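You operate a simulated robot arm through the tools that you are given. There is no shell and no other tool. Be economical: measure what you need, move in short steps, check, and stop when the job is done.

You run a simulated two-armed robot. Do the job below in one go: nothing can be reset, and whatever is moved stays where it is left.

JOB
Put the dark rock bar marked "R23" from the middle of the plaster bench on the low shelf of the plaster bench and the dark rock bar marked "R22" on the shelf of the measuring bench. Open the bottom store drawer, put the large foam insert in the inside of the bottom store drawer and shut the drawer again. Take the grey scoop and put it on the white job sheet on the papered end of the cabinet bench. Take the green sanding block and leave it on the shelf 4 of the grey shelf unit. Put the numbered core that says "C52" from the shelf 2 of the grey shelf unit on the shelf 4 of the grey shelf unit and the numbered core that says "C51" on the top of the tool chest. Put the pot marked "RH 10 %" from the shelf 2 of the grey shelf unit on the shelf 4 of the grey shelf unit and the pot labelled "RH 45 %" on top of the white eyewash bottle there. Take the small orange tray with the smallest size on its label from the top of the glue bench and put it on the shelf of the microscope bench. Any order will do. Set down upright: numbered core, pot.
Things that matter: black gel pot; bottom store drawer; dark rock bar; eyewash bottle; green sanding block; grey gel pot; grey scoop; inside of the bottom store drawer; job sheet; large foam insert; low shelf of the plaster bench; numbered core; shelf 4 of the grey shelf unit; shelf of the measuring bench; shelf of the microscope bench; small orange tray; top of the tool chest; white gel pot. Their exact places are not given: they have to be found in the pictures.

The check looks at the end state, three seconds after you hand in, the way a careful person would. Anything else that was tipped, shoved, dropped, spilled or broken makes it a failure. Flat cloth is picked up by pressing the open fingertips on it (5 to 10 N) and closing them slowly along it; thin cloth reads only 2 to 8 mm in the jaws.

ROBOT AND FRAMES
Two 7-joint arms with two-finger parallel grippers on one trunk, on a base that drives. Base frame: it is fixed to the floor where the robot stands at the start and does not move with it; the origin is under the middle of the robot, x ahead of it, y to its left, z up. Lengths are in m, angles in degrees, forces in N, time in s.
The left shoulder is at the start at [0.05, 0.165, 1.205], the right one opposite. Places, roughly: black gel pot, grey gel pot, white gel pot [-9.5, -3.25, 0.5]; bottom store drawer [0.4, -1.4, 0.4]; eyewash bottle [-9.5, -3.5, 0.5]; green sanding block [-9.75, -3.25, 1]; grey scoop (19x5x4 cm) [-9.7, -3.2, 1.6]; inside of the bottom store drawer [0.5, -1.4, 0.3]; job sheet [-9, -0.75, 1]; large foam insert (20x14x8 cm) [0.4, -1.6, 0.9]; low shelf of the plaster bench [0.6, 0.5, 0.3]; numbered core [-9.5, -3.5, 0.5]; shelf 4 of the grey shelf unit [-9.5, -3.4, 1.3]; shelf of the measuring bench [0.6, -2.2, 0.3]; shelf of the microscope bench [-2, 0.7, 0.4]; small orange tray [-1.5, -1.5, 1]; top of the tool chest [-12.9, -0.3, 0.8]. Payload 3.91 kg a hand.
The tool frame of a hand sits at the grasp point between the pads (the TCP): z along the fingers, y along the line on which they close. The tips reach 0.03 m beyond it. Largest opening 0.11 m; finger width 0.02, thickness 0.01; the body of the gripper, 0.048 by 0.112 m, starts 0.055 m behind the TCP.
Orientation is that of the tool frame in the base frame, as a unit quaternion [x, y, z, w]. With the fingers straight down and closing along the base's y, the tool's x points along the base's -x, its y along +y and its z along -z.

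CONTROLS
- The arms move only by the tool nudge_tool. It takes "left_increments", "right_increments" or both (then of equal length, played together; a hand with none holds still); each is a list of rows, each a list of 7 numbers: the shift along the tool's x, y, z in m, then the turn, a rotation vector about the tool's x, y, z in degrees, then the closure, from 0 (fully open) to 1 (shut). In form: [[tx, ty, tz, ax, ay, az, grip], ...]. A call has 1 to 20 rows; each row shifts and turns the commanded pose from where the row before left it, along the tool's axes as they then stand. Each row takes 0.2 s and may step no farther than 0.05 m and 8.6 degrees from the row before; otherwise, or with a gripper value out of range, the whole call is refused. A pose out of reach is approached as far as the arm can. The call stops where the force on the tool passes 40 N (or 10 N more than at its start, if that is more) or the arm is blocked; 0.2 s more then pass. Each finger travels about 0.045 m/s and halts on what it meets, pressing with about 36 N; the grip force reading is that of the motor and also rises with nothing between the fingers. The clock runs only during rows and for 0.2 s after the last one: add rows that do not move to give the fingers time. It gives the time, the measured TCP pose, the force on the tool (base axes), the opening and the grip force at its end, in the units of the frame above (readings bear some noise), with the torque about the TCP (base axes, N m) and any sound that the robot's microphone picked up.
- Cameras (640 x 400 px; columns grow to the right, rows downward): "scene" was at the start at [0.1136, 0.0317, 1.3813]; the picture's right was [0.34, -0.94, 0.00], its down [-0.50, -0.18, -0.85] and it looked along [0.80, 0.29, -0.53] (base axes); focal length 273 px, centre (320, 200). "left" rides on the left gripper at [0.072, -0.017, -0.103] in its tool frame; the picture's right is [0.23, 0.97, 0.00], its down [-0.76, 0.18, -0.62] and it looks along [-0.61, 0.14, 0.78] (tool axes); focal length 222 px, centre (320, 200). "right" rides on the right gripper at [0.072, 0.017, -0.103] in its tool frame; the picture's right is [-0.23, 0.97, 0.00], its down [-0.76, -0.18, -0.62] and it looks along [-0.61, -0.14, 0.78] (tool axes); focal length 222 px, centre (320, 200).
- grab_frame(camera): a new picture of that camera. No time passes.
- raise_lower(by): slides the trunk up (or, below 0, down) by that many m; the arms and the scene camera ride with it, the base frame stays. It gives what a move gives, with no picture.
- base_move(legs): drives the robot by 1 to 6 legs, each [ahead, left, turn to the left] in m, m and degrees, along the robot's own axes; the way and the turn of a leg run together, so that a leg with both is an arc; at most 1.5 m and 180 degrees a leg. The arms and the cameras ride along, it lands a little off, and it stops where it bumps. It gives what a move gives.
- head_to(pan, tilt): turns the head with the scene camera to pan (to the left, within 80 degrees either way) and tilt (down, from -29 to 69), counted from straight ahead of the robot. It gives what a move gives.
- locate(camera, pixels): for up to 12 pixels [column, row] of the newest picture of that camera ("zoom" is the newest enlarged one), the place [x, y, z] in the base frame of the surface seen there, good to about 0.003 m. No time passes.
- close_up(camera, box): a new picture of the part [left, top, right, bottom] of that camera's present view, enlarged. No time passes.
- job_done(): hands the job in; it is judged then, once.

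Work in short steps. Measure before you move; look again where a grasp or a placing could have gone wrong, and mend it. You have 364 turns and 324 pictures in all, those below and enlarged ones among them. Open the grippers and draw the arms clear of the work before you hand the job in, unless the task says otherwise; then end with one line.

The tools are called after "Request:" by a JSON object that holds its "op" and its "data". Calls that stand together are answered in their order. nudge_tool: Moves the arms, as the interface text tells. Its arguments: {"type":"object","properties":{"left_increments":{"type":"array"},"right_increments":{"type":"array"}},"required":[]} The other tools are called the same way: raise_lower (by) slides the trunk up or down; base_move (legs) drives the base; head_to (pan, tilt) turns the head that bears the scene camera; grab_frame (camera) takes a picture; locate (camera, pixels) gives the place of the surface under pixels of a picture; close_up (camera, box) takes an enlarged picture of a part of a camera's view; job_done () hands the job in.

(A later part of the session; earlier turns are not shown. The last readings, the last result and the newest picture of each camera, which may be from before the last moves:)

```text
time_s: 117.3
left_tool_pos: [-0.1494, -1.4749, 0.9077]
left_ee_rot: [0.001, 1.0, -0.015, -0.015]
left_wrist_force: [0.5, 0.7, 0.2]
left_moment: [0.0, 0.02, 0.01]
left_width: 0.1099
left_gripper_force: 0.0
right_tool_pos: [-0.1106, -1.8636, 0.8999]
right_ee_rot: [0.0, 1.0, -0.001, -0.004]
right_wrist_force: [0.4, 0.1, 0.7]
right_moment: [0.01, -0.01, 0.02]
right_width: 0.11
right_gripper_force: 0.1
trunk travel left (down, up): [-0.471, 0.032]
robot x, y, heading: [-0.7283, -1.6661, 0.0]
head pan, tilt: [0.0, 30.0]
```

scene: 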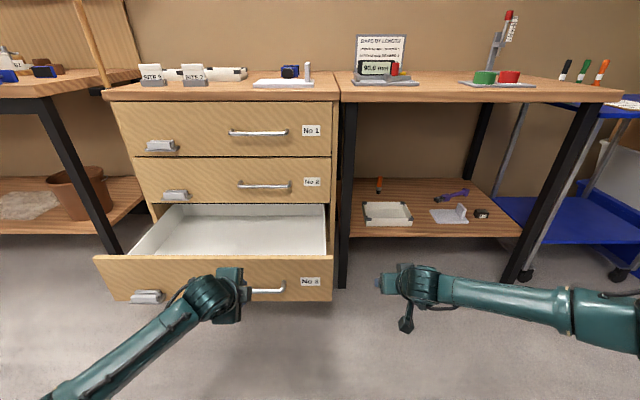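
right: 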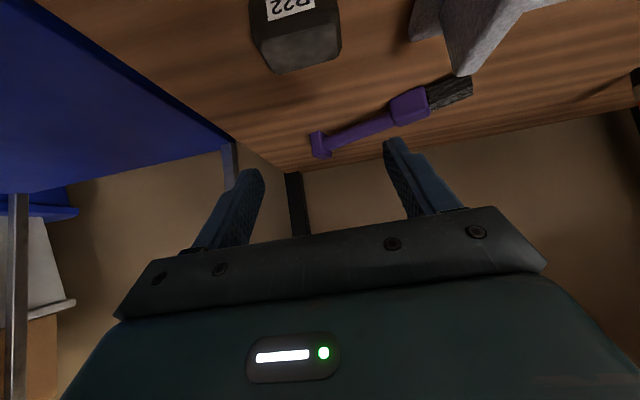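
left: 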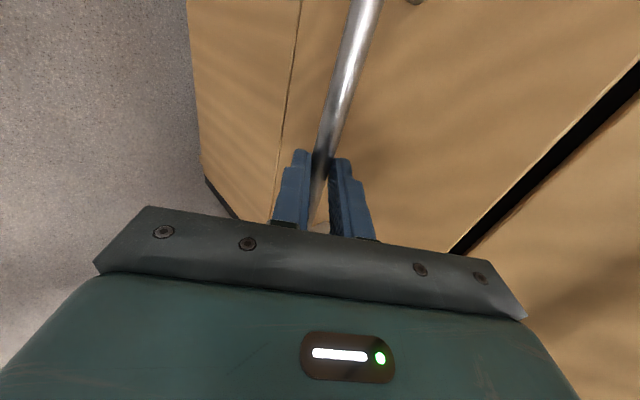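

I raise and pull in both hands, then drive to the right side of the open drawer, in front of the measuring bench, turned 25° left.

Request:
{"op": "nudge_tool", "data": {"left_increments": [[0.02, 0, -0.04, 0, 0, 0, 0], [0.02, 0, -0.04, 0, 0, 0, 0], [0.02, 0, -0.04, 0, 0, 0, 0], [0.02, 0, -0.04, 0, 0, 0, 0], [0.02, 0, -0.04, 0, 0, 0, 0], [0.02, 0, -0.04, 0, 0, 0, 0], [0, 0, 0, 0, 0, 0, 0]], "right_increments": [[0.025, 0, -0.04, 0, 0, 0, 0], [0.025, 0, -0.04, 0, 0, 0, 0], [0.025, 0, -0.04, 0, 0, 0, 0], [0.025, 0, -0.04, 0, 0, 0, 0], [0.025, 0, -0.04, 0, 0, 0, 0], [0.025, 0, -0.04, 0, 0, 0, 0], [0, 0, 0, 0, 0, 0, 0]]}}

Request:
{"op": "base_move", "data": {"legs": [[0, -0.37, 0], [0.6, 0, 0], [0, 0, 25]]}}

Request:
{"op": "head_to", "data": {"pan": 30, "tilt": 40}}

Request:
{"op": "grab_frame", "data": {"camera": "scene"}}

```text
time_s: 118.9
left_tool_pos: [-0.2627, -1.4666, 1.1487]
left_ee_rot: [0.0, 1.0, -0.013, -0.015]
left_wrist_force: [0.0, -1.1, 0.7]
left_moment: [-0.02, -0.01, 0.02]
left_width: 0.1102
left_gripper_force: 0.0
right_tool_pos: [-0.2608, -1.8617, 1.1391]
right_ee_rot: [0.0, 1.0, -0.001, -0.003]
right_wrist_force: [-0.4, -0.5, 0.3]
right_moment: [0.0, -0.02, 0.0]
right_width: 0.1102
right_gripper_force: 0.1
trunk travel left (down, up): [-0.471, 0.032]
robot x, y, heading: [-0.7265, -1.668, 0.2]
head pan, tilt: [0.0, 30.0]
```

```text
time_s: 125.6
left_tool_pos: [0.2219, -1.6797, 1.1492]
left_ee_rot: [-0.209, 0.978, -0.018, -0.011]
left_wrist_force: [-0.4, 0.2, 0.6]
left_moment: [-0.03, -0.01, 0.01]
left_width: 0.1098
left_gripper_force: 0.2
right_tool_pos: [0.3844, -2.0382, 1.1403]
right_ee_rot: [-0.208, 0.978, -0.001, -0.003]
right_wrist_force: [0.1, -0.2, -0.4]
right_moment: [-0.01, -0.02, 0.01]
right_width: 0.1102
right_gripper_force: 0.0
trunk travel left (down, up): [-0.471, 0.032]
robot x, y, heading: [-0.1174, -2.0508, 24.1]
head pan, tilt: [0.0, 30.0]
```

```text
time_s: 126.6
left_tool_pos: [0.2213, -1.6799, 1.1486]
left_ee_rot: [-0.208, 0.978, -0.016, -0.011]
left_wrist_force: [0.1, 0.1, 0.6]
left_moment: [-0.01, 0.0, -0.01]
left_width: 0.1102
left_gripper_force: 0.0
right_tool_pos: [0.3844, -2.0402, 1.1403]
right_ee_rot: [-0.208, 0.978, -0.002, -0.002]
right_wrist_force: [0.3, 0.3, 0.0]
right_moment: [0.01, 0.0, 0.02]
right_width: 0.1098
right_gripper_force: 0.1
trunk travel left (down, up): [-0.471, 0.032]
robot x, y, heading: [-0.115, -2.0553, 24.1]
head pan, tilt: [30.0, 40.0]
```

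```text
281 pictures are left
```

scene: 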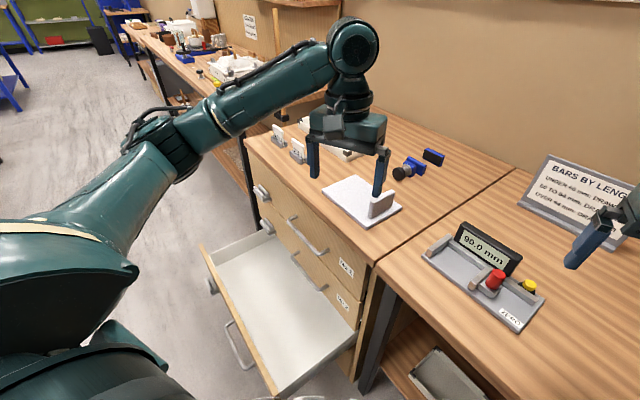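

The foam with its tab at (380,205) is visible. I enlarge and measure.

Request:
{"op": "close_up", "data": {"camera": "scene", "box": [300, 150, 428, 230]}}

Request:
{"op": "locate", "data": {"camera": "zoom", "pixels": [[350, 230], [460, 195], [440, 240], [350, 275], [380, 300], [480, 280], [130, 180], [270, 125], [350, 370], [500, 290], [380, 240], [300, 220]]}}

```text
5.00 times, centred on (364, 190) of scene
```

zoom: 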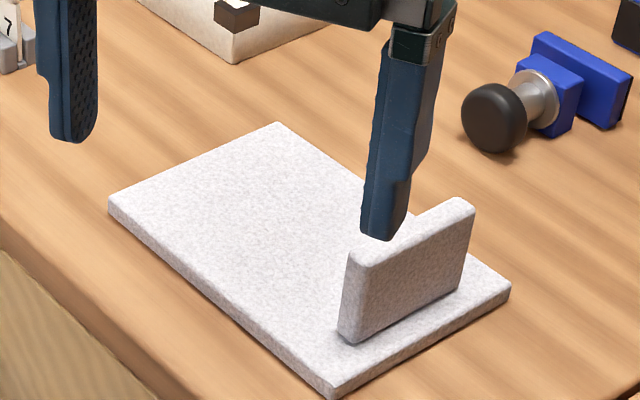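

```text
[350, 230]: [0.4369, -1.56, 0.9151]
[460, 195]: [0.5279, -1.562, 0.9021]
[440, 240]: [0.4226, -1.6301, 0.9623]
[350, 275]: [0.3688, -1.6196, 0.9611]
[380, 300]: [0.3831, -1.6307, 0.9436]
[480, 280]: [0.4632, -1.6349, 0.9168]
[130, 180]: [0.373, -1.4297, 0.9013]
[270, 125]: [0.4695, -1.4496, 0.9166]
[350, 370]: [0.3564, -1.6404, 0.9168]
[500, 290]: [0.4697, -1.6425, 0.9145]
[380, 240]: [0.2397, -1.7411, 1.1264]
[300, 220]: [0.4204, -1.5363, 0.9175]
```

Tab: x 0.365–0.45, y centre −1.622, top z≈0.977; foam plate top 0.917. I drive a bit nearer, then turn the hand square and move above the tab.

Request:
{"op": "base_move", "data": {"legs": [[0.11, 0.03, 0]]}}

Request:
{"op": "nudge_tool", "data": {"left_increments": [[0, 0, 0, -0.6, -0.4, 8, 0.3], [0, 0, 0, -0.6, -0.4, 8, 0.3], [0, 0, 0, -0.6, -0.4, 8, 0.3], [0, 0, 0, 0, 0, 0, 0.3]]}}

```text
time_s: 127.9
left_tool_pos: [0.3114, -1.6274, 1.1502]
left_ee_rot: [-0.207, 0.978, -0.016, -0.01]
left_wrist_force: [0.0, -0.2, 0.0]
left_moment: [0.0, -0.01, -0.03]
left_width: 0.1101
left_gripper_force: 0.0
right_tool_pos: [0.4711, -1.9876, 1.1388]
right_ee_rot: [-0.208, 0.978, -0.002, -0.003]
right_wrist_force: [-0.1, 0.3, -0.7]
right_moment: [-0.03, 0.01, -0.03]
right_width: 0.1101
right_gripper_force: 0.1
trunk travel left (down, up): [-0.471, 0.032]
robot x, y, heading: [-0.0298, -1.9961, 24.1]
head pan, tilt: [30.0, 40.0]
stopped in leg 1: the robot was blocked; the commanded pose is now the measured one
```

```text
time_s: 128.9
left_tool_pos: [0.3093, -1.6263, 1.1487]
left_ee_rot: [0.001, 1.0, -0.001, -0.001]
left_wrist_force: [-0.2, -0.3, -0.6]
left_moment: [0.01, -0.02, -0.02]
left_width: 0.077
left_gripper_force: 0.1
right_tool_pos: [0.4716, -1.9857, 1.1406]
right_ee_rot: [-0.208, 0.978, -0.001, -0.003]
right_wrist_force: [-0.2, 0.4, -0.7]
right_moment: [0.03, -0.02, 0.01]
right_width: 0.1099
right_gripper_force: 0.1
trunk travel left (down, up): [-0.471, 0.032]
robot x, y, heading: [-0.0304, -1.9983, 23.9]
head pan, tilt: [30.0, 40.0]
```

The base bumped something gently. I look before going on.

Request:
{"op": "head_to", "data": {"pan": 30, "tilt": 60}}

Request:
{"op": "grab_frame", "data": {"camera": "scene"}}

Request:
{"op": "locate", "data": {"camera": "scene", "pixels": [[320, 130], [280, 150], [200, 240], [300, 280]]}}

```text
time_s: 129.7
left_tool_pos: [0.3092, -1.6258, 1.1469]
left_ee_rot: [0.0, 1.0, -0.001, 0.0]
left_wrist_force: [-0.4, 0.1, -0.4]
left_moment: [0.03, -0.02, 0.02]
left_width: 0.0771
left_gripper_force: 0.0
right_tool_pos: [0.471, -1.9863, 1.1402]
right_ee_rot: [-0.208, 0.978, -0.001, -0.002]
right_wrist_force: [0.1, 0.7, -1.3]
right_moment: [-0.02, 0.01, -0.03]
right_width: 0.1101
right_gripper_force: 0.0
trunk travel left (down, up): [-0.471, 0.032]
robot x, y, heading: [-0.0289, -1.9971, 24.1]
head pan, tilt: [30.0, 60.0]
```

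```text
279 pictures are left
```

scene: 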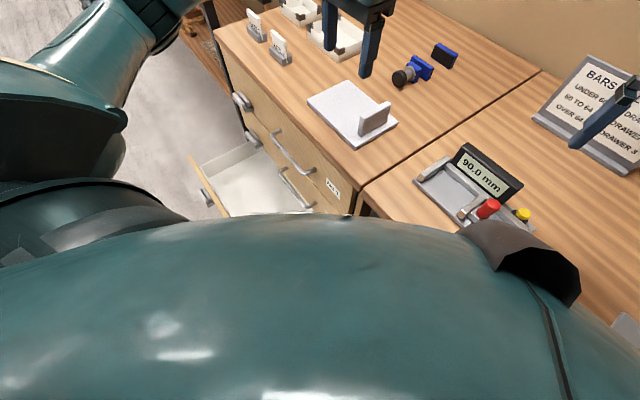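

```text
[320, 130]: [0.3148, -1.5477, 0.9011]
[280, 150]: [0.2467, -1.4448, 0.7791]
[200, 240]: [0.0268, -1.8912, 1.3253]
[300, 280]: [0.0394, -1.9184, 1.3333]
```

Nothing moved. I back off 1 cm and move the left hand above the tab.

Request:
{"op": "base_move", "data": {"legs": [[-0.01, -0.01, 0]]}}

Request:
{"op": "nudge_tool", "data": {"left_increments": [[-0.035, 0.005, 0.03, 0, 0, 0, 0.3], [-0.035, 0.005, 0.03, 0, 0, 0, 0.3], [-0.036, 0.005, 0.03, 0, 0, 0, 0.3], [0, 0, 0.03, 0, 0, 0, 0.4], [0, 0, 0, 0, 0, 0, 0.4]]}}

Request:
{"op": "grab_frame", "data": {"camera": "left"}}

```text
time_s: 130.5
left_tool_pos: [0.3038, -1.6391, 1.1488]
left_ee_rot: [0.0, 1.0, 0.0, 0.0]
left_wrist_force: [0.6, 0.4, 0.3]
left_moment: [0.03, -0.01, 0.01]
left_width: 0.0771
left_gripper_force: 0.1
right_tool_pos: [0.4656, -1.9991, 1.1395]
right_ee_rot: [-0.208, 0.978, -0.002, -0.002]
right_wrist_force: [-0.2, -0.6, 0.8]
right_moment: [0.04, -0.02, 0.02]
right_width: 0.11
right_gripper_force: 0.1
trunk travel left (down, up): [-0.471, 0.032]
robot x, y, heading: [-0.038, -2.012, 24.3]
head pan, tilt: [30.0, 60.0]
```

```text
time_s: 131.7
left_tool_pos: [0.4094, -1.6245, 1.0256]
left_ee_rot: [0.0, 1.0, -0.001, 0.0]
left_wrist_force: [-0.1, -0.6, 0.3]
left_moment: [0.0, 0.0, -0.02]
left_width: 0.0657
left_gripper_force: 0.1
right_tool_pos: [0.4657, -1.9972, 1.1395]
right_ee_rot: [-0.209, 0.978, -0.002, -0.003]
right_wrist_force: [-0.1, -0.6, 0.3]
right_moment: [-0.03, -0.01, -0.02]
right_width: 0.1102
right_gripper_force: 0.1
trunk travel left (down, up): [-0.471, 0.032]
robot x, y, heading: [-0.0362, -2.0095, 24.0]
head pan, tilt: [30.0, 60.0]
```

```text
278 pictures are left
```

left: 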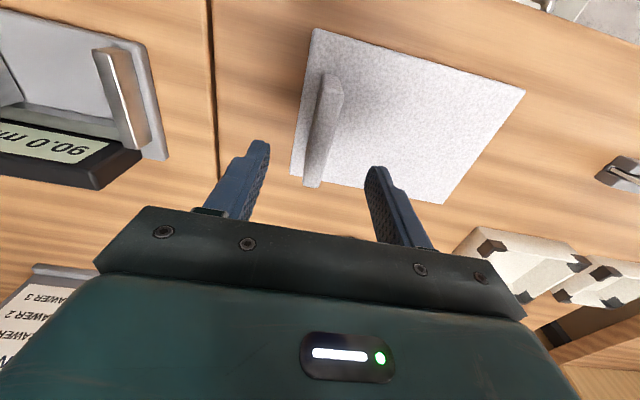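

Tab centred between fingers. Down 0.072 and close.

Request:
{"op": "nudge_tool", "data": {"left_increments": [[0, 0, 0.036, 0, 0, 0, 0.4], [0, 0, 0.035, 0, 0, 0, 0.4], [0, 0, 0, 0, 0, 0, 0.4], [0, 0, 0, 0, 0, 0, 0.95], [0, 0, 0, 0, 0, 0, 0.95], [0, 0, 0, 0, 0, 0, 0.95], [0, 0, -0.03, 0, 0, 0, 0.95], [0, 0, -0.03, 0, 0, 0, 0.95]]}}

Request:
{"op": "grab_frame", "data": {"camera": "left"}}

```text
time_s: 133.5
left_tool_pos: [0.4082, -1.6236, 1.0167]
left_ee_rot: [-0.001, 1.0, -0.001, 0.0]
left_wrist_force: [0.1, 0.6, -0.2]
left_moment: [-0.01, -0.01, -0.01]
left_width: 0.0147
left_gripper_force: 35.5
right_tool_pos: [0.4661, -1.9989, 1.1395]
right_ee_rot: [-0.209, 0.978, -0.001, -0.002]
right_wrist_force: [0.0, 0.1, -1.3]
right_moment: [0.02, -0.05, 0.03]
right_width: 0.11
right_gripper_force: 0.0
trunk travel left (down, up): [-0.471, 0.032]
robot x, y, heading: [-0.035, -2.0083, 24.2]
head pan, tilt: [30.0, 60.0]
```

```text
277 pictures are left
```

left: 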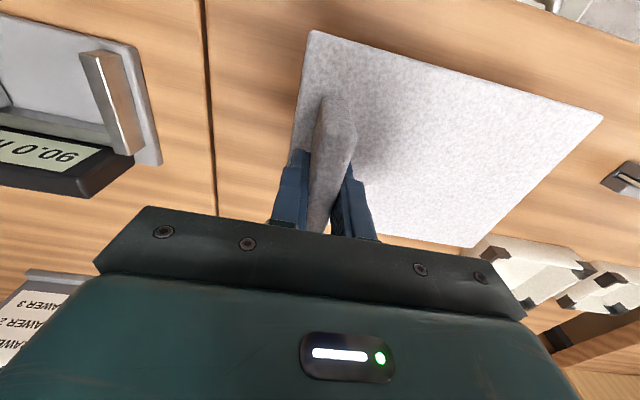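

Foam is held. I lift it, back off from the bench, square up and come in front of the drawer's right half.

Request:
{"op": "nudge_tool", "data": {"left_increments": [[0, 0, -0.04, 0, 0, 0, 0.95], [0, 0, -0.04, 0, 0, 0, 0.95], [0, 0, -0.03, 0, 0, 0, 0.95], [0, 0, 0, 0, 0, 0, 0.95]]}}

Request:
{"op": "base_move", "data": {"legs": [[-0.36, 0, 0], [0, 0, -24]]}}

Request:
{"op": "base_move", "data": {"legs": [[0, 0.4, 0]]}}

Request:
{"op": "nudge_tool", "data": {"left_increments": [[0, 0, 0, 0, 0, -8, 0.95], [0, 0, 0, 0, 0, -8, 0.95], [0, 0, 0, 0, 0, -8, 0.95], [0, 0, 0, 0, 0, 0, 0.95]]}}

Request:
{"op": "grab_frame", "data": {"camera": "scene"}}

```text
time_s: 134.5
left_tool_pos: [0.4094, -1.6223, 1.1274]
left_ee_rot: [0.0, 1.0, -0.001, -0.001]
left_wrist_force: [-0.1, -0.7, 0.1]
left_moment: [-0.02, -0.02, 0.05]
left_width: 0.0149
left_gripper_force: 36.3
right_tool_pos: [0.4672, -1.9986, 1.1406]
right_ee_rot: [-0.209, 0.978, -0.001, -0.003]
right_wrist_force: [-0.4, -0.6, -0.3]
right_moment: [0.01, 0.01, 0.03]
right_width: 0.11
right_gripper_force: 0.0
trunk travel left (down, up): [-0.471, 0.032]
robot x, y, heading: [-0.0346, -2.0123, 24.2]
head pan, tilt: [30.0, 60.0]
```

```text
time_s: 138.0
left_tool_pos: [0.2016, -1.9858, 1.1266]
left_ee_rot: [0.211, 0.977, -0.001, 0.0]
left_wrist_force: [-0.7, -0.1, 0.0]
left_moment: [0.01, 0.01, 0.02]
left_width: 0.0147
left_gripper_force: 35.5
right_tool_pos: [0.0975, -2.353, 1.14]
right_ee_rot: [0.002, 1.0, -0.001, -0.002]
right_wrist_force: [-0.2, 0.3, 0.4]
right_moment: [0.02, -0.01, 0.01]
right_width: 0.11
right_gripper_force: 0.1
trunk travel left (down, up): [-0.471, 0.032]
robot x, y, heading: [-0.3621, -2.1575, -0.7]
head pan, tilt: [30.0, 60.0]
```

```text
time_s: 140.5
left_tool_pos: [0.2081, -1.5902, 1.1264]
left_ee_rot: [0.214, 0.977, -0.002, -0.001]
left_wrist_force: [0.2, 1.1, -0.6]
left_moment: [-0.01, -0.02, 0.0]
left_width: 0.0147
left_gripper_force: 36.2
right_tool_pos: [0.101, -1.9559, 1.1403]
right_ee_rot: [0.006, 1.0, -0.001, -0.003]
right_wrist_force: [0.1, -0.2, -0.1]
right_moment: [-0.01, 0.0, 0.0]
right_width: 0.1098
right_gripper_force: 0.1
trunk travel left (down, up): [-0.471, 0.032]
robot x, y, heading: [-0.3616, -1.7579, -0.7]
head pan, tilt: [30.0, 60.0]
```

```text
time_s: 141.5
left_tool_pos: [0.2058, -1.5896, 1.1255]
left_ee_rot: [0.005, 1.0, -0.001, -0.002]
left_wrist_force: [0.3, -0.5, 0.4]
left_moment: [-0.02, 0.01, 0.01]
left_width: 0.0146
left_gripper_force: 36.0
right_tool_pos: [0.1005, -1.9556, 1.1408]
right_ee_rot: [0.006, 1.0, -0.001, -0.002]
right_wrist_force: [0.1, -0.2, -0.6]
right_moment: [-0.02, 0.0, 0.01]
right_width: 0.1101
right_gripper_force: 0.1
trunk travel left (down, up): [-0.471, 0.032]
robot x, y, heading: [-0.3573, -1.7546, -0.8]
head pan, tilt: [30.0, 60.0]
```

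```text
276 pictures are left
```

scene: 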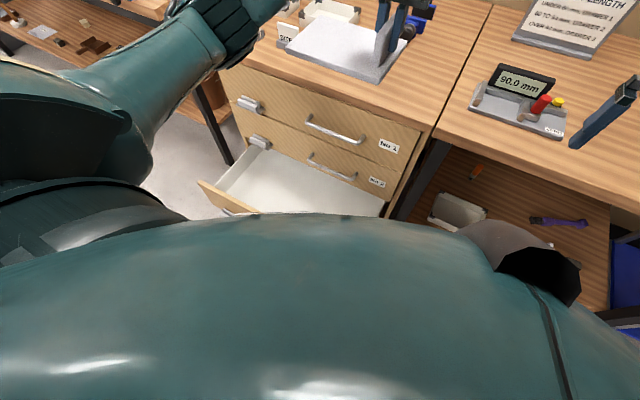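

I move the foam over the drawer opening (x 0.105, y −1.53), then lower the trunk 0.4.

Request:
{"op": "nudge_tool", "data": {"left_increments": [[0.034, 0.02, 0, 0, 0, 0, 0.95], [0.034, 0.02, 0, 0, 0, 0, 0.95], [0.033, 0.02, 0, 0, 0, 0, 0.95], [0, 0, 0, 0, 0, 0, 0.95]]}}

Request:
{"op": "raise_lower", "data": {"by": -0.4}}

Request:
{"op": "grab_frame", "data": {"camera": "left"}}

Request:
{"op": "grab_frame", "data": {"camera": "scene"}}

```text
time_s: 142.5
left_tool_pos: [0.1068, -1.5296, 1.123]
left_ee_rot: [0.006, 1.0, -0.002, -0.001]
left_wrist_force: [0.4, 0.4, -0.5]
left_moment: [-0.02, 0.05, -0.02]
left_width: 0.0148
left_gripper_force: 35.8
right_tool_pos: [0.101, -1.9578, 1.1407]
right_ee_rot: [0.006, 1.0, 0.0, -0.004]
right_wrist_force: [-0.5, 0.4, -0.9]
right_moment: [-0.03, -0.02, -0.04]
right_width: 0.1099
right_gripper_force: 0.0
trunk travel left (down, up): [-0.471, 0.032]
robot x, y, heading: [-0.3634, -1.7557, -1.1]
head pan, tilt: [30.0, 60.0]
```

```text
time_s: 146.3
left_tool_pos: [0.1068, -1.5299, 0.7248]
left_ee_rot: [0.007, 1.0, -0.001, -0.001]
left_wrist_force: [-0.8, -0.8, -0.1]
left_moment: [0.0, 0.01, -0.02]
left_width: 0.0149
left_gripper_force: 35.8
right_tool_pos: [0.1012, -1.9566, 0.7391]
right_ee_rot: [0.006, 1.0, -0.002, -0.002]
right_wrist_force: [0.5, 0.3, 0.2]
right_moment: [0.0, 0.03, 0.03]
right_width: 0.1101
right_gripper_force: 0.1
trunk travel left (down, up): [-0.071, 0.432]
robot x, y, heading: [-0.3642, -1.7604, -0.8]
head pan, tilt: [30.0, 60.0]
```

```text
275 pictures are left
```

left: 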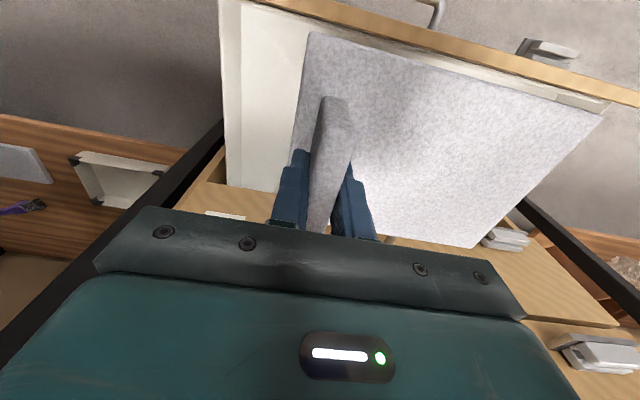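

```text
274 pictures are left
```

scene: 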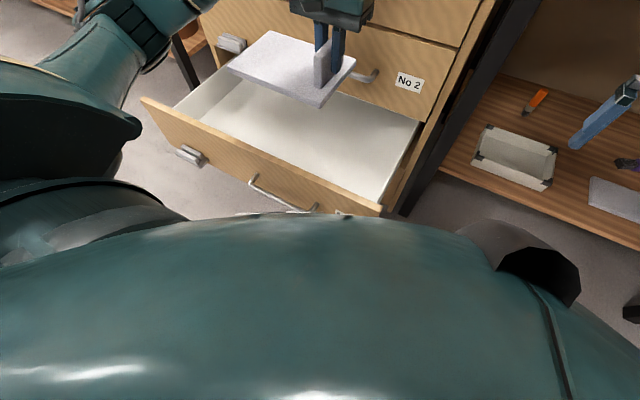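

The foam hovers over the drawer and inside its outline. I lower the hand 0.28, then check.

Request:
{"op": "nudge_tool", "data": {"left_increments": [[0, 0, 0.04, 0, 0, 0, 0.95], [0, 0, 0.04, 0, 0, 0, 0.95], [0, 0, 0.04, 0, 0, 0, 0.95], [0, 0, 0.04, 0, 0, 0, 0.95], [0, 0, 0.04, 0, 0, 0, 0.95], [0, 0, 0.04, 0, 0, 0, 0.95], [0, 0, 0.03, 0, 0, 0, 0.95], [0, 0, 0, 0, 0, 0, 0.95]]}}

Request:
{"op": "grab_frame", "data": {"camera": "scene"}}

```text
time_s: 148.2
left_tool_pos: [0.1049, -1.5296, 0.4542]
left_ee_rot: [0.007, 1.0, -0.001, -0.001]
left_wrist_force: [0.6, -0.4, -1.1]
left_moment: [-0.02, 0.03, 0.0]
left_width: 0.0147
left_gripper_force: 35.5
right_tool_pos: [0.1006, -1.9561, 0.7403]
right_ee_rot: [0.006, 1.0, -0.001, -0.003]
right_wrist_force: [0.2, -0.4, 0.6]
right_moment: [0.03, 0.0, -0.03]
right_width: 0.1103
right_gripper_force: 0.1
trunk travel left (down, up): [-0.071, 0.432]
robot x, y, heading: [-0.3604, -1.7629, -0.8]
head pan, tilt: [30.0, 60.0]
```

```text
273 pictures are left
```

scene: 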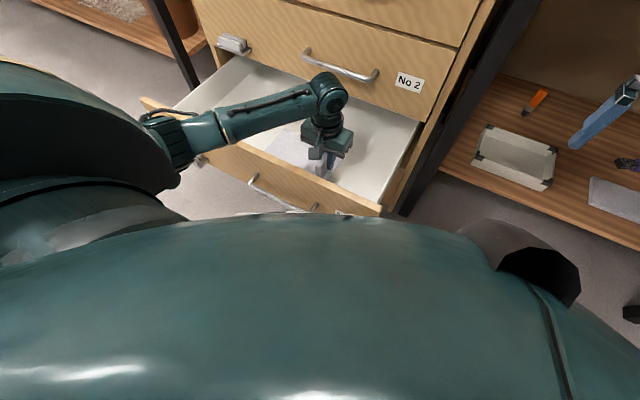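

I check how close the forearm/elbow is to the drawer front (top z 0.491).

Request:
{"op": "locate", "data": {"camera": "scene", "pixels": [[180, 140], [175, 165], [250, 115], [200, 130], [220, 140], [330, 90], [330, 150]]}}

Request:
{"op": "grab_frame", "data": {"camera": "left"}}

```text
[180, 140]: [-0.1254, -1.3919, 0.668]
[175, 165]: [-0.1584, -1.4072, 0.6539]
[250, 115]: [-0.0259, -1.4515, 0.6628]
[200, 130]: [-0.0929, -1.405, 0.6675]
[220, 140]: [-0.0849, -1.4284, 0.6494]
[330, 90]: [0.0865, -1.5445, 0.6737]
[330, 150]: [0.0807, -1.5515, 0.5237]
```

```text
272 pictures are left
```

left: 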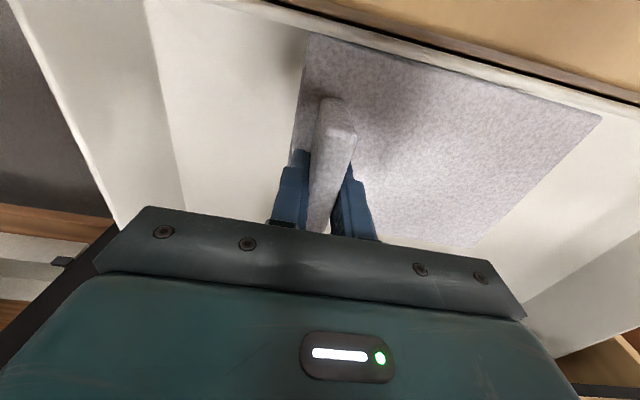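

Forearm top is z≈0.66, so there is ~8 cm to the drawer front. I lower 0.055, then creep to contact.

Request:
{"op": "nudge_tool", "data": {"left_increments": [[0, 0, 0.028, 0, 0, 0, 0.95], [0, 0, 0.028, 0, 0, 0, 0.95], [0, 0, 0, 0, 0, 0, 0.95], [0, 0, 0.006, 0, 0, 0, 0.95], [0, 0, 0.006, 0, 0, 0, 0.95], [0, 0, 0, 0, 0, 0, 0.95]]}}

Request:
{"op": "grab_frame", "data": {"camera": "scene"}}

```text
time_s: 149.4
left_tool_pos: [0.1115, -1.5303, 0.3952]
left_ee_rot: [0.006, 1.0, -0.004, 0.005]
left_wrist_force: [1.4, 1.2, 15.6]
left_moment: [-0.22, 1.49, -0.06]
left_width: 0.0149
left_gripper_force: 36.2
right_tool_pos: [0.1012, -1.9564, 0.7393]
right_ee_rot: [0.006, 1.0, -0.001, -0.003]
right_wrist_force: [-0.5, -1.0, 0.0]
right_moment: [-0.04, 0.03, 0.02]
right_width: 0.11
right_gripper_force: 0.0
trunk travel left (down, up): [-0.071, 0.432]
robot x, y, heading: [-0.3578, -1.7563, -0.8]
head pan, tilt: [30.0, 60.0]
stopped in row 6 (left hand): the force on the tool passed its limit (the readings are from after the stop); the commanded pose is now the measured one
```

```text
271 pictures are left
```

scene: 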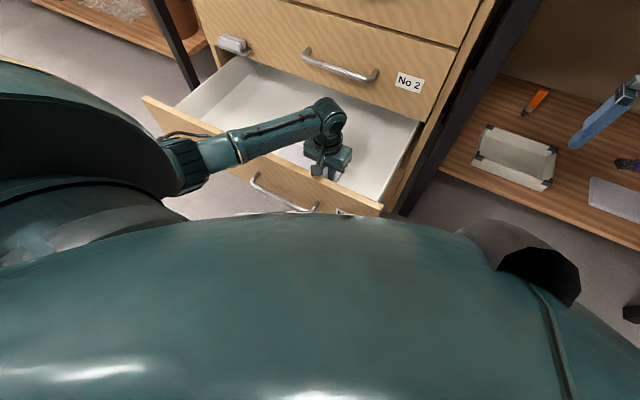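

Contact on the front side (moment +1.5): maybe the foam edge touches the front wall. I look with the left camera.

Request:
{"op": "grab_frame", "data": {"camera": "left"}}

Request:
{"op": "locate", "data": {"camera": "left", "pixels": [[300, 25], [450, 60], [560, 110], [330, 60], [250, 20], [240, 100], [500, 70], [400, 25]]}}

```text
270 pictures are left
```

left: 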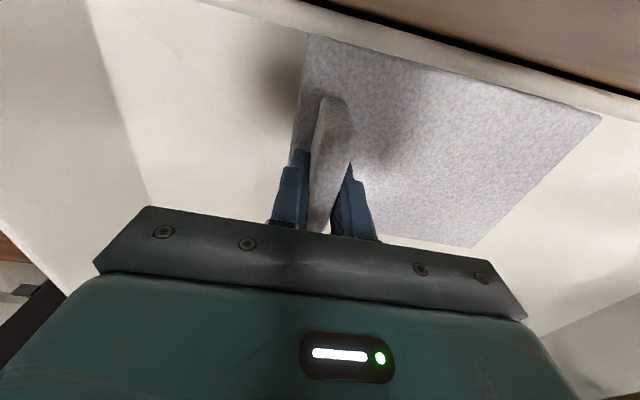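

```text
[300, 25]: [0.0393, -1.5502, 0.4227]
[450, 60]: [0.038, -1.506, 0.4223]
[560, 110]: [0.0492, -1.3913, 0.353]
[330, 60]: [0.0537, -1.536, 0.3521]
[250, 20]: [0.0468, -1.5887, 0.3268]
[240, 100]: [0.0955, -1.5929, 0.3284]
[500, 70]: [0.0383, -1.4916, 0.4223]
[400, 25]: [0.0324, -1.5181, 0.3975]
```

An inner front wall stands at x≈0.038; the foam's edge rubs on it. I lift 2 cm, shift 3 cm toward the back, and lower again.

Request:
{"op": "nudge_tool", "data": {"left_increments": [[0, 0, -0.03, 0, 0, 0, 0.95], [-0.03, 0, 0, 0, 0, 0, 0.95], [0, 0, 0, 0, 0, 0, 0.95], [0, 0, 0.02, 0, 0, 0, 0.95], [0, 0, 0.01, 0, 0, 0, 0.95], [0, 0, 0.006, 0, 0, 0, 0.95], [0, 0, 0, 0, 0, 0, 0.95]]}}

Request:
{"op": "grab_frame", "data": {"camera": "left"}}

```text
time_s: 151.0
left_tool_pos: [0.141, -1.5296, 0.386]
left_ee_rot: [0.007, 1.0, -0.003, 0.002]
left_wrist_force: [0.6, 0.5, -0.2]
left_moment: [-0.02, 0.01, -0.01]
left_width: 0.0149
left_gripper_force: 36.3
right_tool_pos: [0.1018, -1.9568, 0.7391]
right_ee_rot: [0.006, 1.0, -0.001, -0.004]
right_wrist_force: [0.6, 0.6, 0.2]
right_moment: [0.0, -0.01, 0.01]
right_width: 0.1099
right_gripper_force: 0.0
trunk travel left (down, up): [-0.071, 0.432]
robot x, y, heading: [-0.3652, -1.7574, -0.7]
head pan, tilt: [30.0, 60.0]
```

```text
269 pictures are left
```

left: 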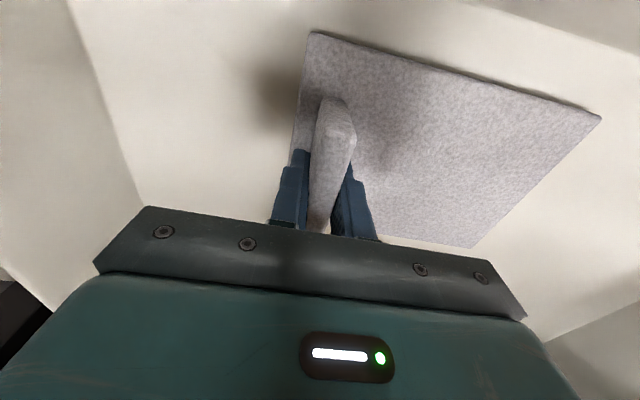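

Free now. A few millimetres more until contact, then release and rise.

Request:
{"op": "nudge_tool", "data": {"left_increments": [[0, 0, 0.003, 0, 0, 0, 0.95], [0, 0, 0.003, 0, 0, 0, 0.95], [0, 0, 0, 0, 0, 0, 0.95]]}}

Request:
{"op": "nudge_tool", "data": {"left_increments": [[0, 0, 0, 0, 0, 0, 0.6], [0, 0, 0, 0, 0, 0, 0.5], [0, 0, 0, 0, 0, 0, 0.5], [0, 0, -0.03, 0, 0, 0, 0.5], [0, 0, -0.04, 0, 0, 0, 0.5], [0, 0, -0.04, 0, 0, 0, 0.5], [0, 0, -0.04, 0, 0, 0, 0.5], [0, 0, -0.04, 0, 0, 0, 0.5], [0, 0, -0.04, 0, 0, 0, 0.5]]}}

Request:
{"op": "grab_frame", "data": {"camera": "left"}}

```text
time_s: 151.8
left_tool_pos: [0.1405, -1.5303, 0.3822]
left_ee_rot: [0.006, 1.0, -0.002, 0.004]
left_wrist_force: [1.0, 0.4, 19.3]
left_moment: [0.61, 1.28, 0.05]
left_width: 0.015
left_gripper_force: 35.9
right_tool_pos: [0.0999, -1.9567, 0.7399]
right_ee_rot: [0.007, 1.0, -0.001, -0.002]
right_wrist_force: [0.4, 0.1, 0.1]
right_moment: [-0.01, -0.03, -0.01]
right_width: 0.1099
right_gripper_force: 0.0
trunk travel left (down, up): [-0.071, 0.432]
robot x, y, heading: [-0.36, -1.7581, -0.7]
head pan, tilt: [30.0, 60.0]
```

```text
time_s: 153.8
left_tool_pos: [0.1373, -1.5277, 0.6118]
left_ee_rot: [0.006, 1.0, -0.002, 0.002]
left_wrist_force: [0.4, -0.9, -0.2]
left_moment: [-0.02, -0.01, -0.05]
left_width: 0.0549
left_gripper_force: 0.0
right_tool_pos: [0.1004, -1.9572, 0.7399]
right_ee_rot: [0.007, 1.0, -0.001, -0.003]
right_wrist_force: [-0.1, 0.2, -0.5]
right_moment: [0.05, -0.01, 0.04]
right_width: 0.1101
right_gripper_force: 0.0
trunk travel left (down, up): [-0.071, 0.432]
robot x, y, heading: [-0.3557, -1.7596, -0.7]
head pan, tilt: [30.0, 60.0]
```

```text
268 pictures are left
```

left: 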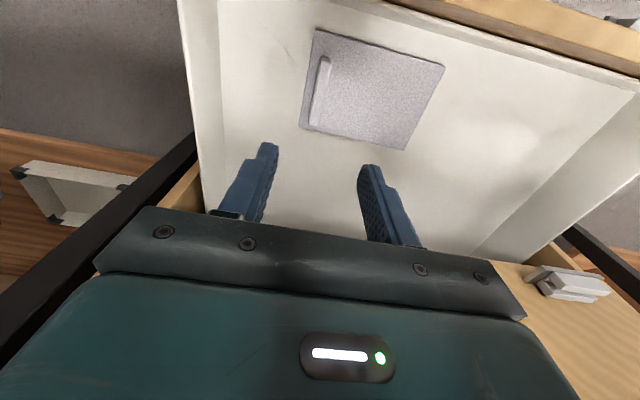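

Foam lies flat in the drawer. I back off, tilt the left hand 45° with closed fingers and place its tips before the drawer front, just above the handle.

Request:
{"op": "base_move", "data": {"legs": [[-0.4, 0, 0.7]]}}

Request:
{"op": "nudge_tool", "data": {"left_increments": [[0, 0, 0, 0, -7.5, 0, 1], [0, 0, 0, 0, -7.5, 0, 1], [0, 0, 0, 0, -7.5, 0, 1], [0, 0, 0, 0, -7.5, 0, 1], [0, 0, 0, 0, -7.5, 0, 1], [0, 0, 0, 0, -7.5, 0, 1], [-0.0033, 0.016, 0.042, 0, 0, 0, 1], [-0.0033, 0.016, 0.042, 0, 0, 0, 1], [-0.0033, 0.016, 0.042, 0, 0, 0, 1], [-0.0033, 0.016, 0.042, 0, 0, 0, 1], [-0.0033, 0.016, 0.042, 0, 0, 0, 1], [0, 0, 0, 0, 0, 0, 1]]}}

Request:
{"op": "grab_frame", "data": {"camera": "left"}}

Request:
{"op": "head_to", "data": {"pan": 10, "tilt": 30}}

Request:
{"op": "grab_frame", "data": {"camera": "scene"}}

```text
time_s: 156.3
left_tool_pos: [-0.2657, -1.5187, 0.6108]
left_ee_rot: [0.0, 1.0, -0.004, 0.002]
left_wrist_force: [-1.0, 0.0, 0.1]
left_moment: [0.05, -0.03, 0.0]
left_width: 0.0551
left_gripper_force: 0.1
right_tool_pos: [-0.2978, -1.9488, 0.7391]
right_ee_rot: [0.0, 1.0, -0.001, -0.003]
right_wrist_force: [-0.7, 0.3, 0.6]
right_moment: [0.03, 0.0, -0.03]
right_width: 0.1102
right_gripper_force: 0.2
trunk travel left (down, up): [-0.071, 0.432]
robot x, y, heading: [-0.7596, -1.7544, -0.2]
head pan, tilt: [30.0, 60.0]
```

```text
time_s: 158.9
left_tool_pos: [-0.1044, -1.4401, 0.4753]
left_ee_rot: [-0.001, 0.923, -0.003, 0.386]
left_wrist_force: [-0.6, -0.3, -0.2]
left_moment: [0.01, -0.01, 0.02]
left_width: 0.0
left_gripper_force: 36.1
right_tool_pos: [-0.2975, -1.9485, 0.7398]
right_ee_rot: [0.0, 1.0, 0.0, -0.004]
right_wrist_force: [0.0, -0.3, -0.2]
right_moment: [-0.02, 0.01, 0.0]
right_width: 0.11
right_gripper_force: 0.1
trunk travel left (down, up): [-0.071, 0.432]
robot x, y, heading: [-0.7613, -1.7558, 0.1]
head pan, tilt: [30.0, 60.0]
```

```text
267 pictures are left
```

left: 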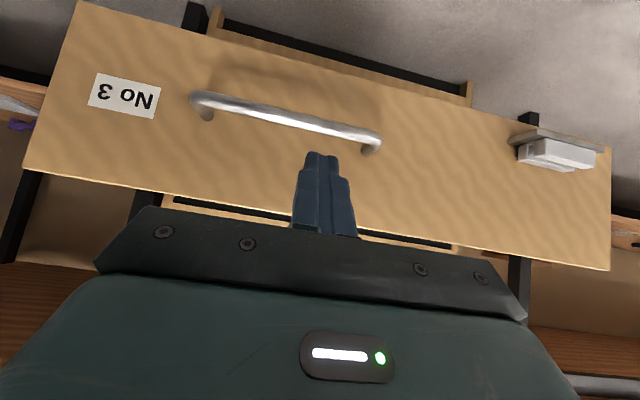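

```text
time_s: 159.8
left_tool_pos: [-0.1049, -1.4411, 0.4759]
left_ee_rot: [-0.001, 0.923, -0.002, 0.385]
left_wrist_force: [0.8, 0.2, -0.3]
left_moment: [0.0, 0.05, 0.0]
left_width: 0.0
left_gripper_force: 36.3
right_tool_pos: [-0.2978, -1.9494, 0.7397]
right_ee_rot: [0.0, 1.0, -0.001, -0.004]
right_wrist_force: [0.3, -0.6, -0.2]
right_moment: [0.0, 0.01, 0.01]
right_width: 0.11
right_gripper_force: 0.1
trunk travel left (down, up): [-0.071, 0.432]
robot x, y, heading: [-0.7604, -1.753, 0.1]
head pan, tilt: [10.0, 30.0]
```

```text
266 pictures are left
```

scene: 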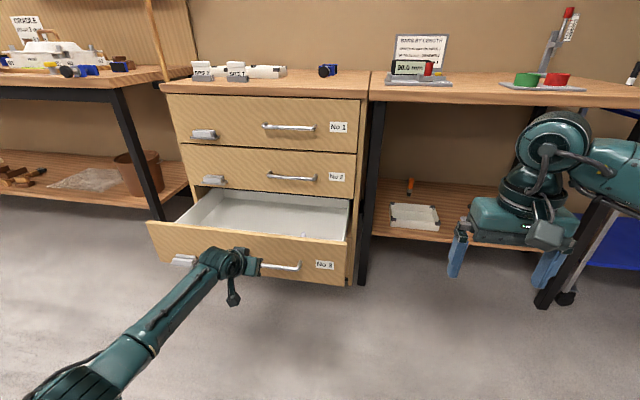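

Fingertips face the front above the handle. I drive 0.35 m ahead to push it shut.

Request:
{"op": "base_move", "data": {"legs": [[0.35, 0, 0]]}}

Request:
{"op": "grab_frame", "data": {"camera": "scene"}}

Request:
{"op": "locate", "data": {"camera": "scene", "pixels": [[310, 258], [240, 240], [250, 180], [300, 240], [340, 240]]}}

```text
time_s: 162.1
left_tool_pos: [0.241, -1.4357, 0.476]
left_ee_rot: [-0.003, 0.923, -0.003, 0.385]
left_wrist_force: [0.6, -0.3, 0.4]
left_moment: [0.02, 0.01, 0.0]
left_width: 0.0002
left_gripper_force: 35.7
right_tool_pos: [0.0529, -1.9466, 0.7393]
right_ee_rot: [-0.003, 1.0, -0.001, -0.003]
right_wrist_force: [-0.5, -0.1, -0.1]
right_moment: [0.0, 0.02, 0.02]
right_width: 0.11
right_gripper_force: 0.1
trunk travel left (down, up): [-0.071, 0.432]
robot x, y, heading: [-0.4122, -1.7526, 0.5]
head pan, tilt: [10.0, 30.0]
```

```text
265 pictures are left
```

scene: 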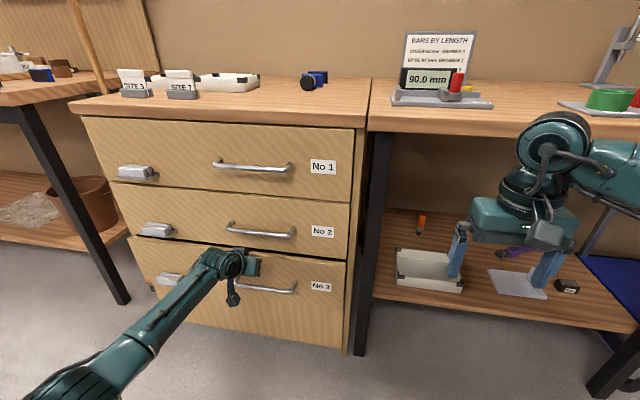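

```text
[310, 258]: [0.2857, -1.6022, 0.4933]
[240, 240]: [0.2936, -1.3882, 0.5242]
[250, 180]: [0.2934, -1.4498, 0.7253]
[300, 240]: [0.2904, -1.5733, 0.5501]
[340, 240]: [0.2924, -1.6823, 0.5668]
```

About 1–2 cm remain. I push 0.02 m more with the base.

Request:
{"op": "base_move", "data": {"legs": [[0.025, 0, 0]]}}

Request:
{"op": "grab_frame", "data": {"camera": "scene"}}

Request:
{"op": "locate", "data": {"camera": "scene", "pixels": [[310, 270], [310, 300], [330, 300], [300, 240], [340, 250], [200, 320]]}}

```text
time_s: 163.0
left_tool_pos: [0.2635, -1.436, 0.4739]
left_ee_rot: [-0.005, 0.925, -0.002, 0.38]
left_wrist_force: [0.0, -0.4, -0.3]
left_moment: [0.0, -0.01, 0.01]
left_width: 0.0001
left_gripper_force: 35.8
right_tool_pos: [0.0759, -1.944, 0.7397]
right_ee_rot: [-0.003, 1.0, -0.001, -0.004]
right_wrist_force: [-0.5, -1.5, -0.4]
right_moment: [-0.02, 0.0, 0.0]
right_width: 0.11
right_gripper_force: 0.0
trunk travel left (down, up): [-0.071, 0.432]
robot x, y, heading: [-0.3875, -1.7524, 0.3]
head pan, tilt: [10.0, 30.0]
stopped in leg 1: the force on the tool passed its limit (the readings are from after the stop); the commanded pose is now the measured one
```

```text
264 pictures are left
```

scene: 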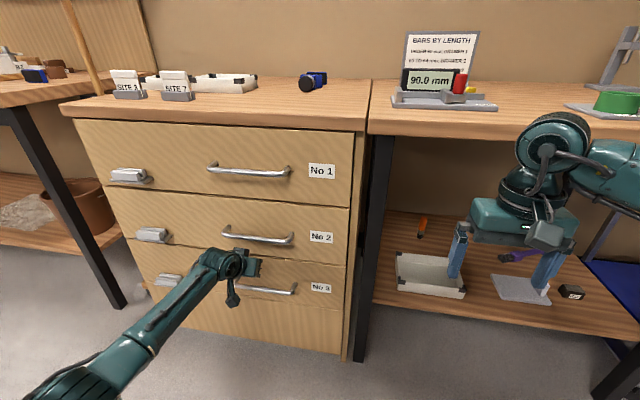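

```text
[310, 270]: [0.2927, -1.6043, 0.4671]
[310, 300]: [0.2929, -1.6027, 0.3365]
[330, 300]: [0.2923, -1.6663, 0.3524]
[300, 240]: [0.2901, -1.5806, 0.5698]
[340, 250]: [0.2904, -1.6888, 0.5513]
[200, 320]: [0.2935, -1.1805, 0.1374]
```

Drawer is shut flush (x 0.293). I back off, raise, draw hands in, and turn around to find the glue bench.

Request:
{"op": "base_move", "data": {"legs": [[-0.35, 0, 0]]}}

Request:
{"op": "raise_lower", "data": {"by": 0.4}}

Request:
{"op": "nudge_tool", "data": {"left_increments": [[0, 0, 0, 0, 7.5, 0, 0.5], [0, 0, 0, 0, 7.5, 0, 0], [0, 0, 0, 0, 7.5, 0, 0], [0, 0, 0, 0, 7.5, 0, 0], [0, 0, 0, 0, 7.5, 0, 0], [0, 0, 0, 0, 7.5, 0, 0], [0.03, 0, -0.035, 0, 0, 0, 0], [0.03, 0, -0.035, 0, 0, 0, 0], [0.03, 0, -0.035, 0, 0, 0, 0], [0.03, 0, -0.035, 0, 0, 0, 0], [0.03, 0, -0.035, 0, 0, 0, 0], [0.03, 0, -0.035, 0, 0, 0, 0], [0.03, 0, -0.035, 0, 0, 0, 0], [0, 0, 0, 0, 0, 0, 0]]}}

Request:
{"op": "base_move", "data": {"legs": [[0, 0, 170]]}}

Request:
{"op": "head_to", "data": {"pan": 0, "tilt": 20}}

Request:
{"op": "grab_frame", "data": {"camera": "scene"}}

```text
time_s: 165.3
left_tool_pos: [-0.0881, -1.4375, 0.4745]
left_ee_rot: [-0.004, 0.925, -0.001, 0.38]
left_wrist_force: [-0.4, 0.5, 0.2]
left_moment: [0.0, 0.02, -0.01]
left_width: 0.0
left_gripper_force: 36.4
right_tool_pos: [-0.2774, -1.9469, 0.7398]
right_ee_rot: [-0.003, 1.0, -0.002, -0.004]
right_wrist_force: [0.3, -0.1, 0.5]
right_moment: [0.01, -0.01, 0.02]
right_width: 0.1102
right_gripper_force: 0.1
trunk travel left (down, up): [-0.071, 0.432]
robot x, y, heading: [-0.739, -1.7544, 0.4]
head pan, tilt: [10.0, 30.0]
```

```text
time_s: 169.1
left_tool_pos: [-0.0878, -1.4381, 0.874]
left_ee_rot: [-0.005, 0.925, -0.001, 0.381]
left_wrist_force: [0.1, 0.4, 0.9]
left_moment: [-0.01, -0.02, -0.04]
left_width: 0.0001
left_gripper_force: 35.4
right_tool_pos: [-0.2768, -1.9477, 1.1392]
right_ee_rot: [-0.003, 1.0, -0.002, -0.004]
right_wrist_force: [-0.8, 0.1, -0.5]
right_moment: [-0.03, 0.01, -0.01]
right_width: 0.1099
right_gripper_force: 0.0
trunk travel left (down, up): [-0.471, 0.032]
robot x, y, heading: [-0.74, -1.7559, 0.3]
head pan, tilt: [10.0, 30.0]
```

```text
time_s: 172.1
left_tool_pos: [-0.3338, -1.4435, 1.1273]
left_ee_rot: [-0.003, 1.0, -0.004, -0.004]
left_wrist_force: [0.9, 0.7, -0.2]
left_moment: [-0.01, 0.01, -0.02]
left_width: 0.1099
left_gripper_force: 0.1
left hand out of reach, approached as far as the arm can: row 5, 6
right_tool_pos: [-0.2764, -1.9468, 1.1396]
right_ee_rot: [-0.002, 1.0, -0.002, -0.005]
right_wrist_force: [-0.2, -0.1, -0.2]
right_moment: [-0.04, 0.0, 0.0]
right_width: 0.1099
right_gripper_force: 0.1
trunk travel left (down, up): [-0.471, 0.032]
robot x, y, heading: [-0.7393, -1.7532, 0.1]
head pan, tilt: [10.0, 30.0]
```

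```text
time_s: 179.5
left_tool_pos: [-1.1979, -1.9882, 1.1277]
left_ee_rot: [0.996, -0.087, 0.003, -0.003]
left_wrist_force: [-0.2, 0.0, -0.3]
left_moment: [0.02, 0.02, 0.02]
left_width: 0.1099
left_gripper_force: 0.2
right_tool_pos: [-1.1644, -1.4829, 1.1392]
right_ee_rot: [0.996, -0.087, 0.004, -0.002]
right_wrist_force: [-0.1, -0.2, -0.3]
right_moment: [-0.02, 0.0, 0.02]
right_width: 0.1101
right_gripper_force: 0.0
trunk travel left (down, up): [-0.471, 0.032]
robot x, y, heading: [-0.7404, -1.7572, 170.0]
head pan, tilt: [10.0, 30.0]
```

```text
time_s: 180.2
left_tool_pos: [-1.1975, -1.9884, 1.1279]
left_ee_rot: [0.996, -0.087, 0.003, -0.003]
left_wrist_force: [1.3, -0.3, -0.2]
left_moment: [-0.03, -0.02, 0.0]
left_width: 0.1099
left_gripper_force: 0.1
right_tool_pos: [-1.1635, -1.4823, 1.1391]
right_ee_rot: [0.996, -0.087, 0.004, -0.001]
right_wrist_force: [0.9, -0.1, 0.0]
right_moment: [0.02, -0.01, -0.03]
right_width: 0.1096
right_gripper_force: 0.1
trunk travel left (down, up): [-0.471, 0.032]
robot x, y, heading: [-0.7459, -1.7524, 170.1]
head pan, tilt: [0.0, 20.0]
```

```text
263 pictures are left
```

scene: 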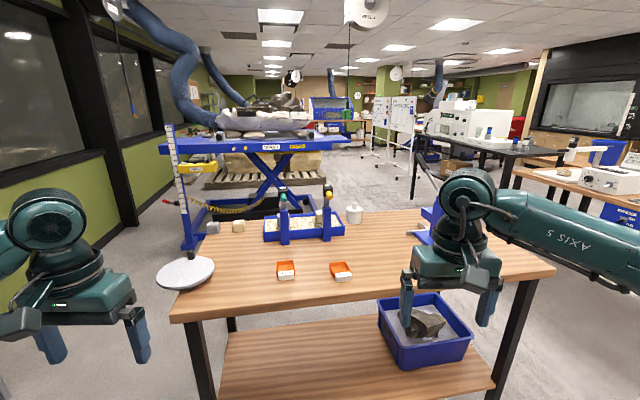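

Glue bench ahead with orange trays at (286,270) and (341,271). I enlarge to read the labels.

Request:
{"op": "close_up", "data": {"camera": "scene", "box": [262, 245, 370, 312]}}

Request:
{"op": "close_up", "data": {"camera": "scene", "box": [150, 180, 470, 380]}}

Request:
{"op": "locate", "data": {"camera": "scene", "pixels": [[286, 268], [341, 268], [286, 279], [341, 280], [200, 310], [500, 275], [300, 300], [230, 225]]}}

```text
5.93 times, centred on (316, 278) of scene
```

zoom: 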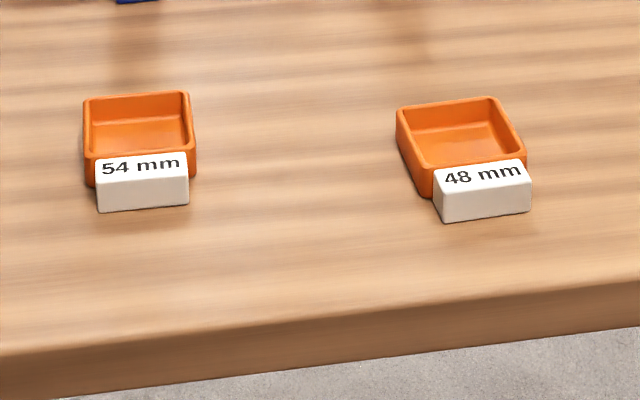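

```text
2.00 times, centred on (310, 280) of scene
```

zoom: 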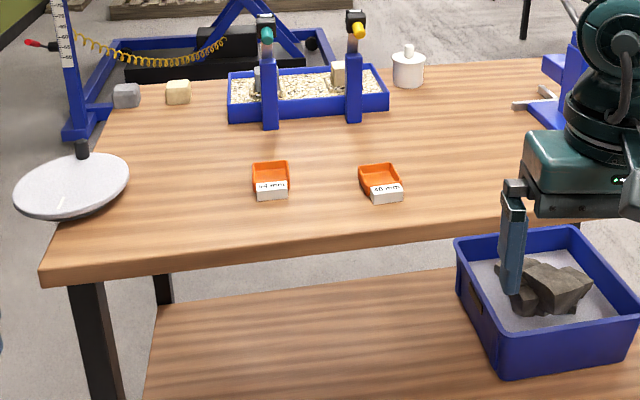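

```text
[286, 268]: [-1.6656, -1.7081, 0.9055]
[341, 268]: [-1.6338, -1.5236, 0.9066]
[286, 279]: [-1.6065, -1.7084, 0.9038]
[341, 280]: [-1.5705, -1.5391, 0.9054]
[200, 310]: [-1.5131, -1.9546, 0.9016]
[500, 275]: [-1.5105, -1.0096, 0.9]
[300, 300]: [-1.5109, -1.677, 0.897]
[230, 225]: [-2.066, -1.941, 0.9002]
```

The 48 mm tray is at about (−1.61,−1.53). I square up (heading 180) and look again for any tray hidden behind the arm.

Request:
{"op": "base_move", "data": {"legs": [[0, 0, 10], [0.2, 0, 0]]}}

Request:
{"op": "head_to", "data": {"pan": -15, "tilt": 30}}

Request:
{"op": "grab_frame", "data": {"camera": "scene"}}

Request:
{"op": "grab_frame", "data": {"camera": "right"}}

```text
time_s: 182.5
left_tool_pos: [-1.3533, -2.0611, 1.127]
left_ee_rot: [1.0, -0.003, 0.003, -0.004]
left_wrist_force: [-0.9, -0.5, -0.8]
left_moment: [-0.01, -0.04, -0.03]
left_width: 0.1099
left_gripper_force: 0.1
right_tool_pos: [-1.4052, -1.5579, 1.1381]
right_ee_rot: [1.0, -0.002, 0.004, -0.002]
right_wrist_force: [-0.6, -0.4, -0.2]
right_moment: [0.0, 0.01, 0.03]
right_width: 0.11
right_gripper_force: 0.0
trunk travel left (down, up): [-0.471, 0.032]
robot x, y, heading: [-0.942, -1.7576, 179.7]
head pan, tilt: [0.0, 20.0]
```

```text
time_s: 183.2
left_tool_pos: [-1.3524, -2.062, 1.1279]
left_ee_rot: [1.0, -0.002, 0.003, -0.003]
left_wrist_force: [-0.1, -0.8, -0.5]
left_moment: [-0.03, 0.01, 0.01]
left_width: 0.11
left_gripper_force: 0.1
right_tool_pos: [-1.4045, -1.5586, 1.1404]
right_ee_rot: [1.0, -0.002, 0.004, -0.002]
right_wrist_force: [1.2, -0.1, -0.3]
right_moment: [0.03, 0.01, 0.02]
right_width: 0.1099
right_gripper_force: 0.0
trunk travel left (down, up): [-0.471, 0.032]
robot x, y, heading: [-0.9428, -1.7531, 179.8]
head pan, tilt: [-15.0, 30.0]
```

```text
260 pictures are left
```

scene: 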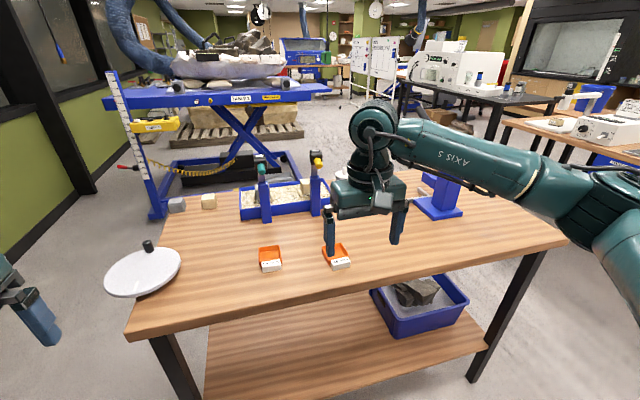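

```text
259 pictures are left
```

right: 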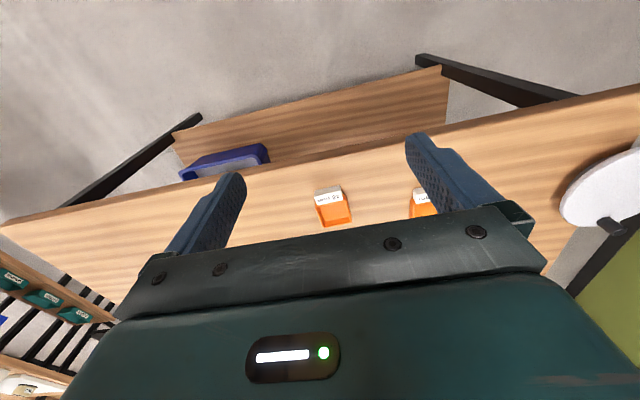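

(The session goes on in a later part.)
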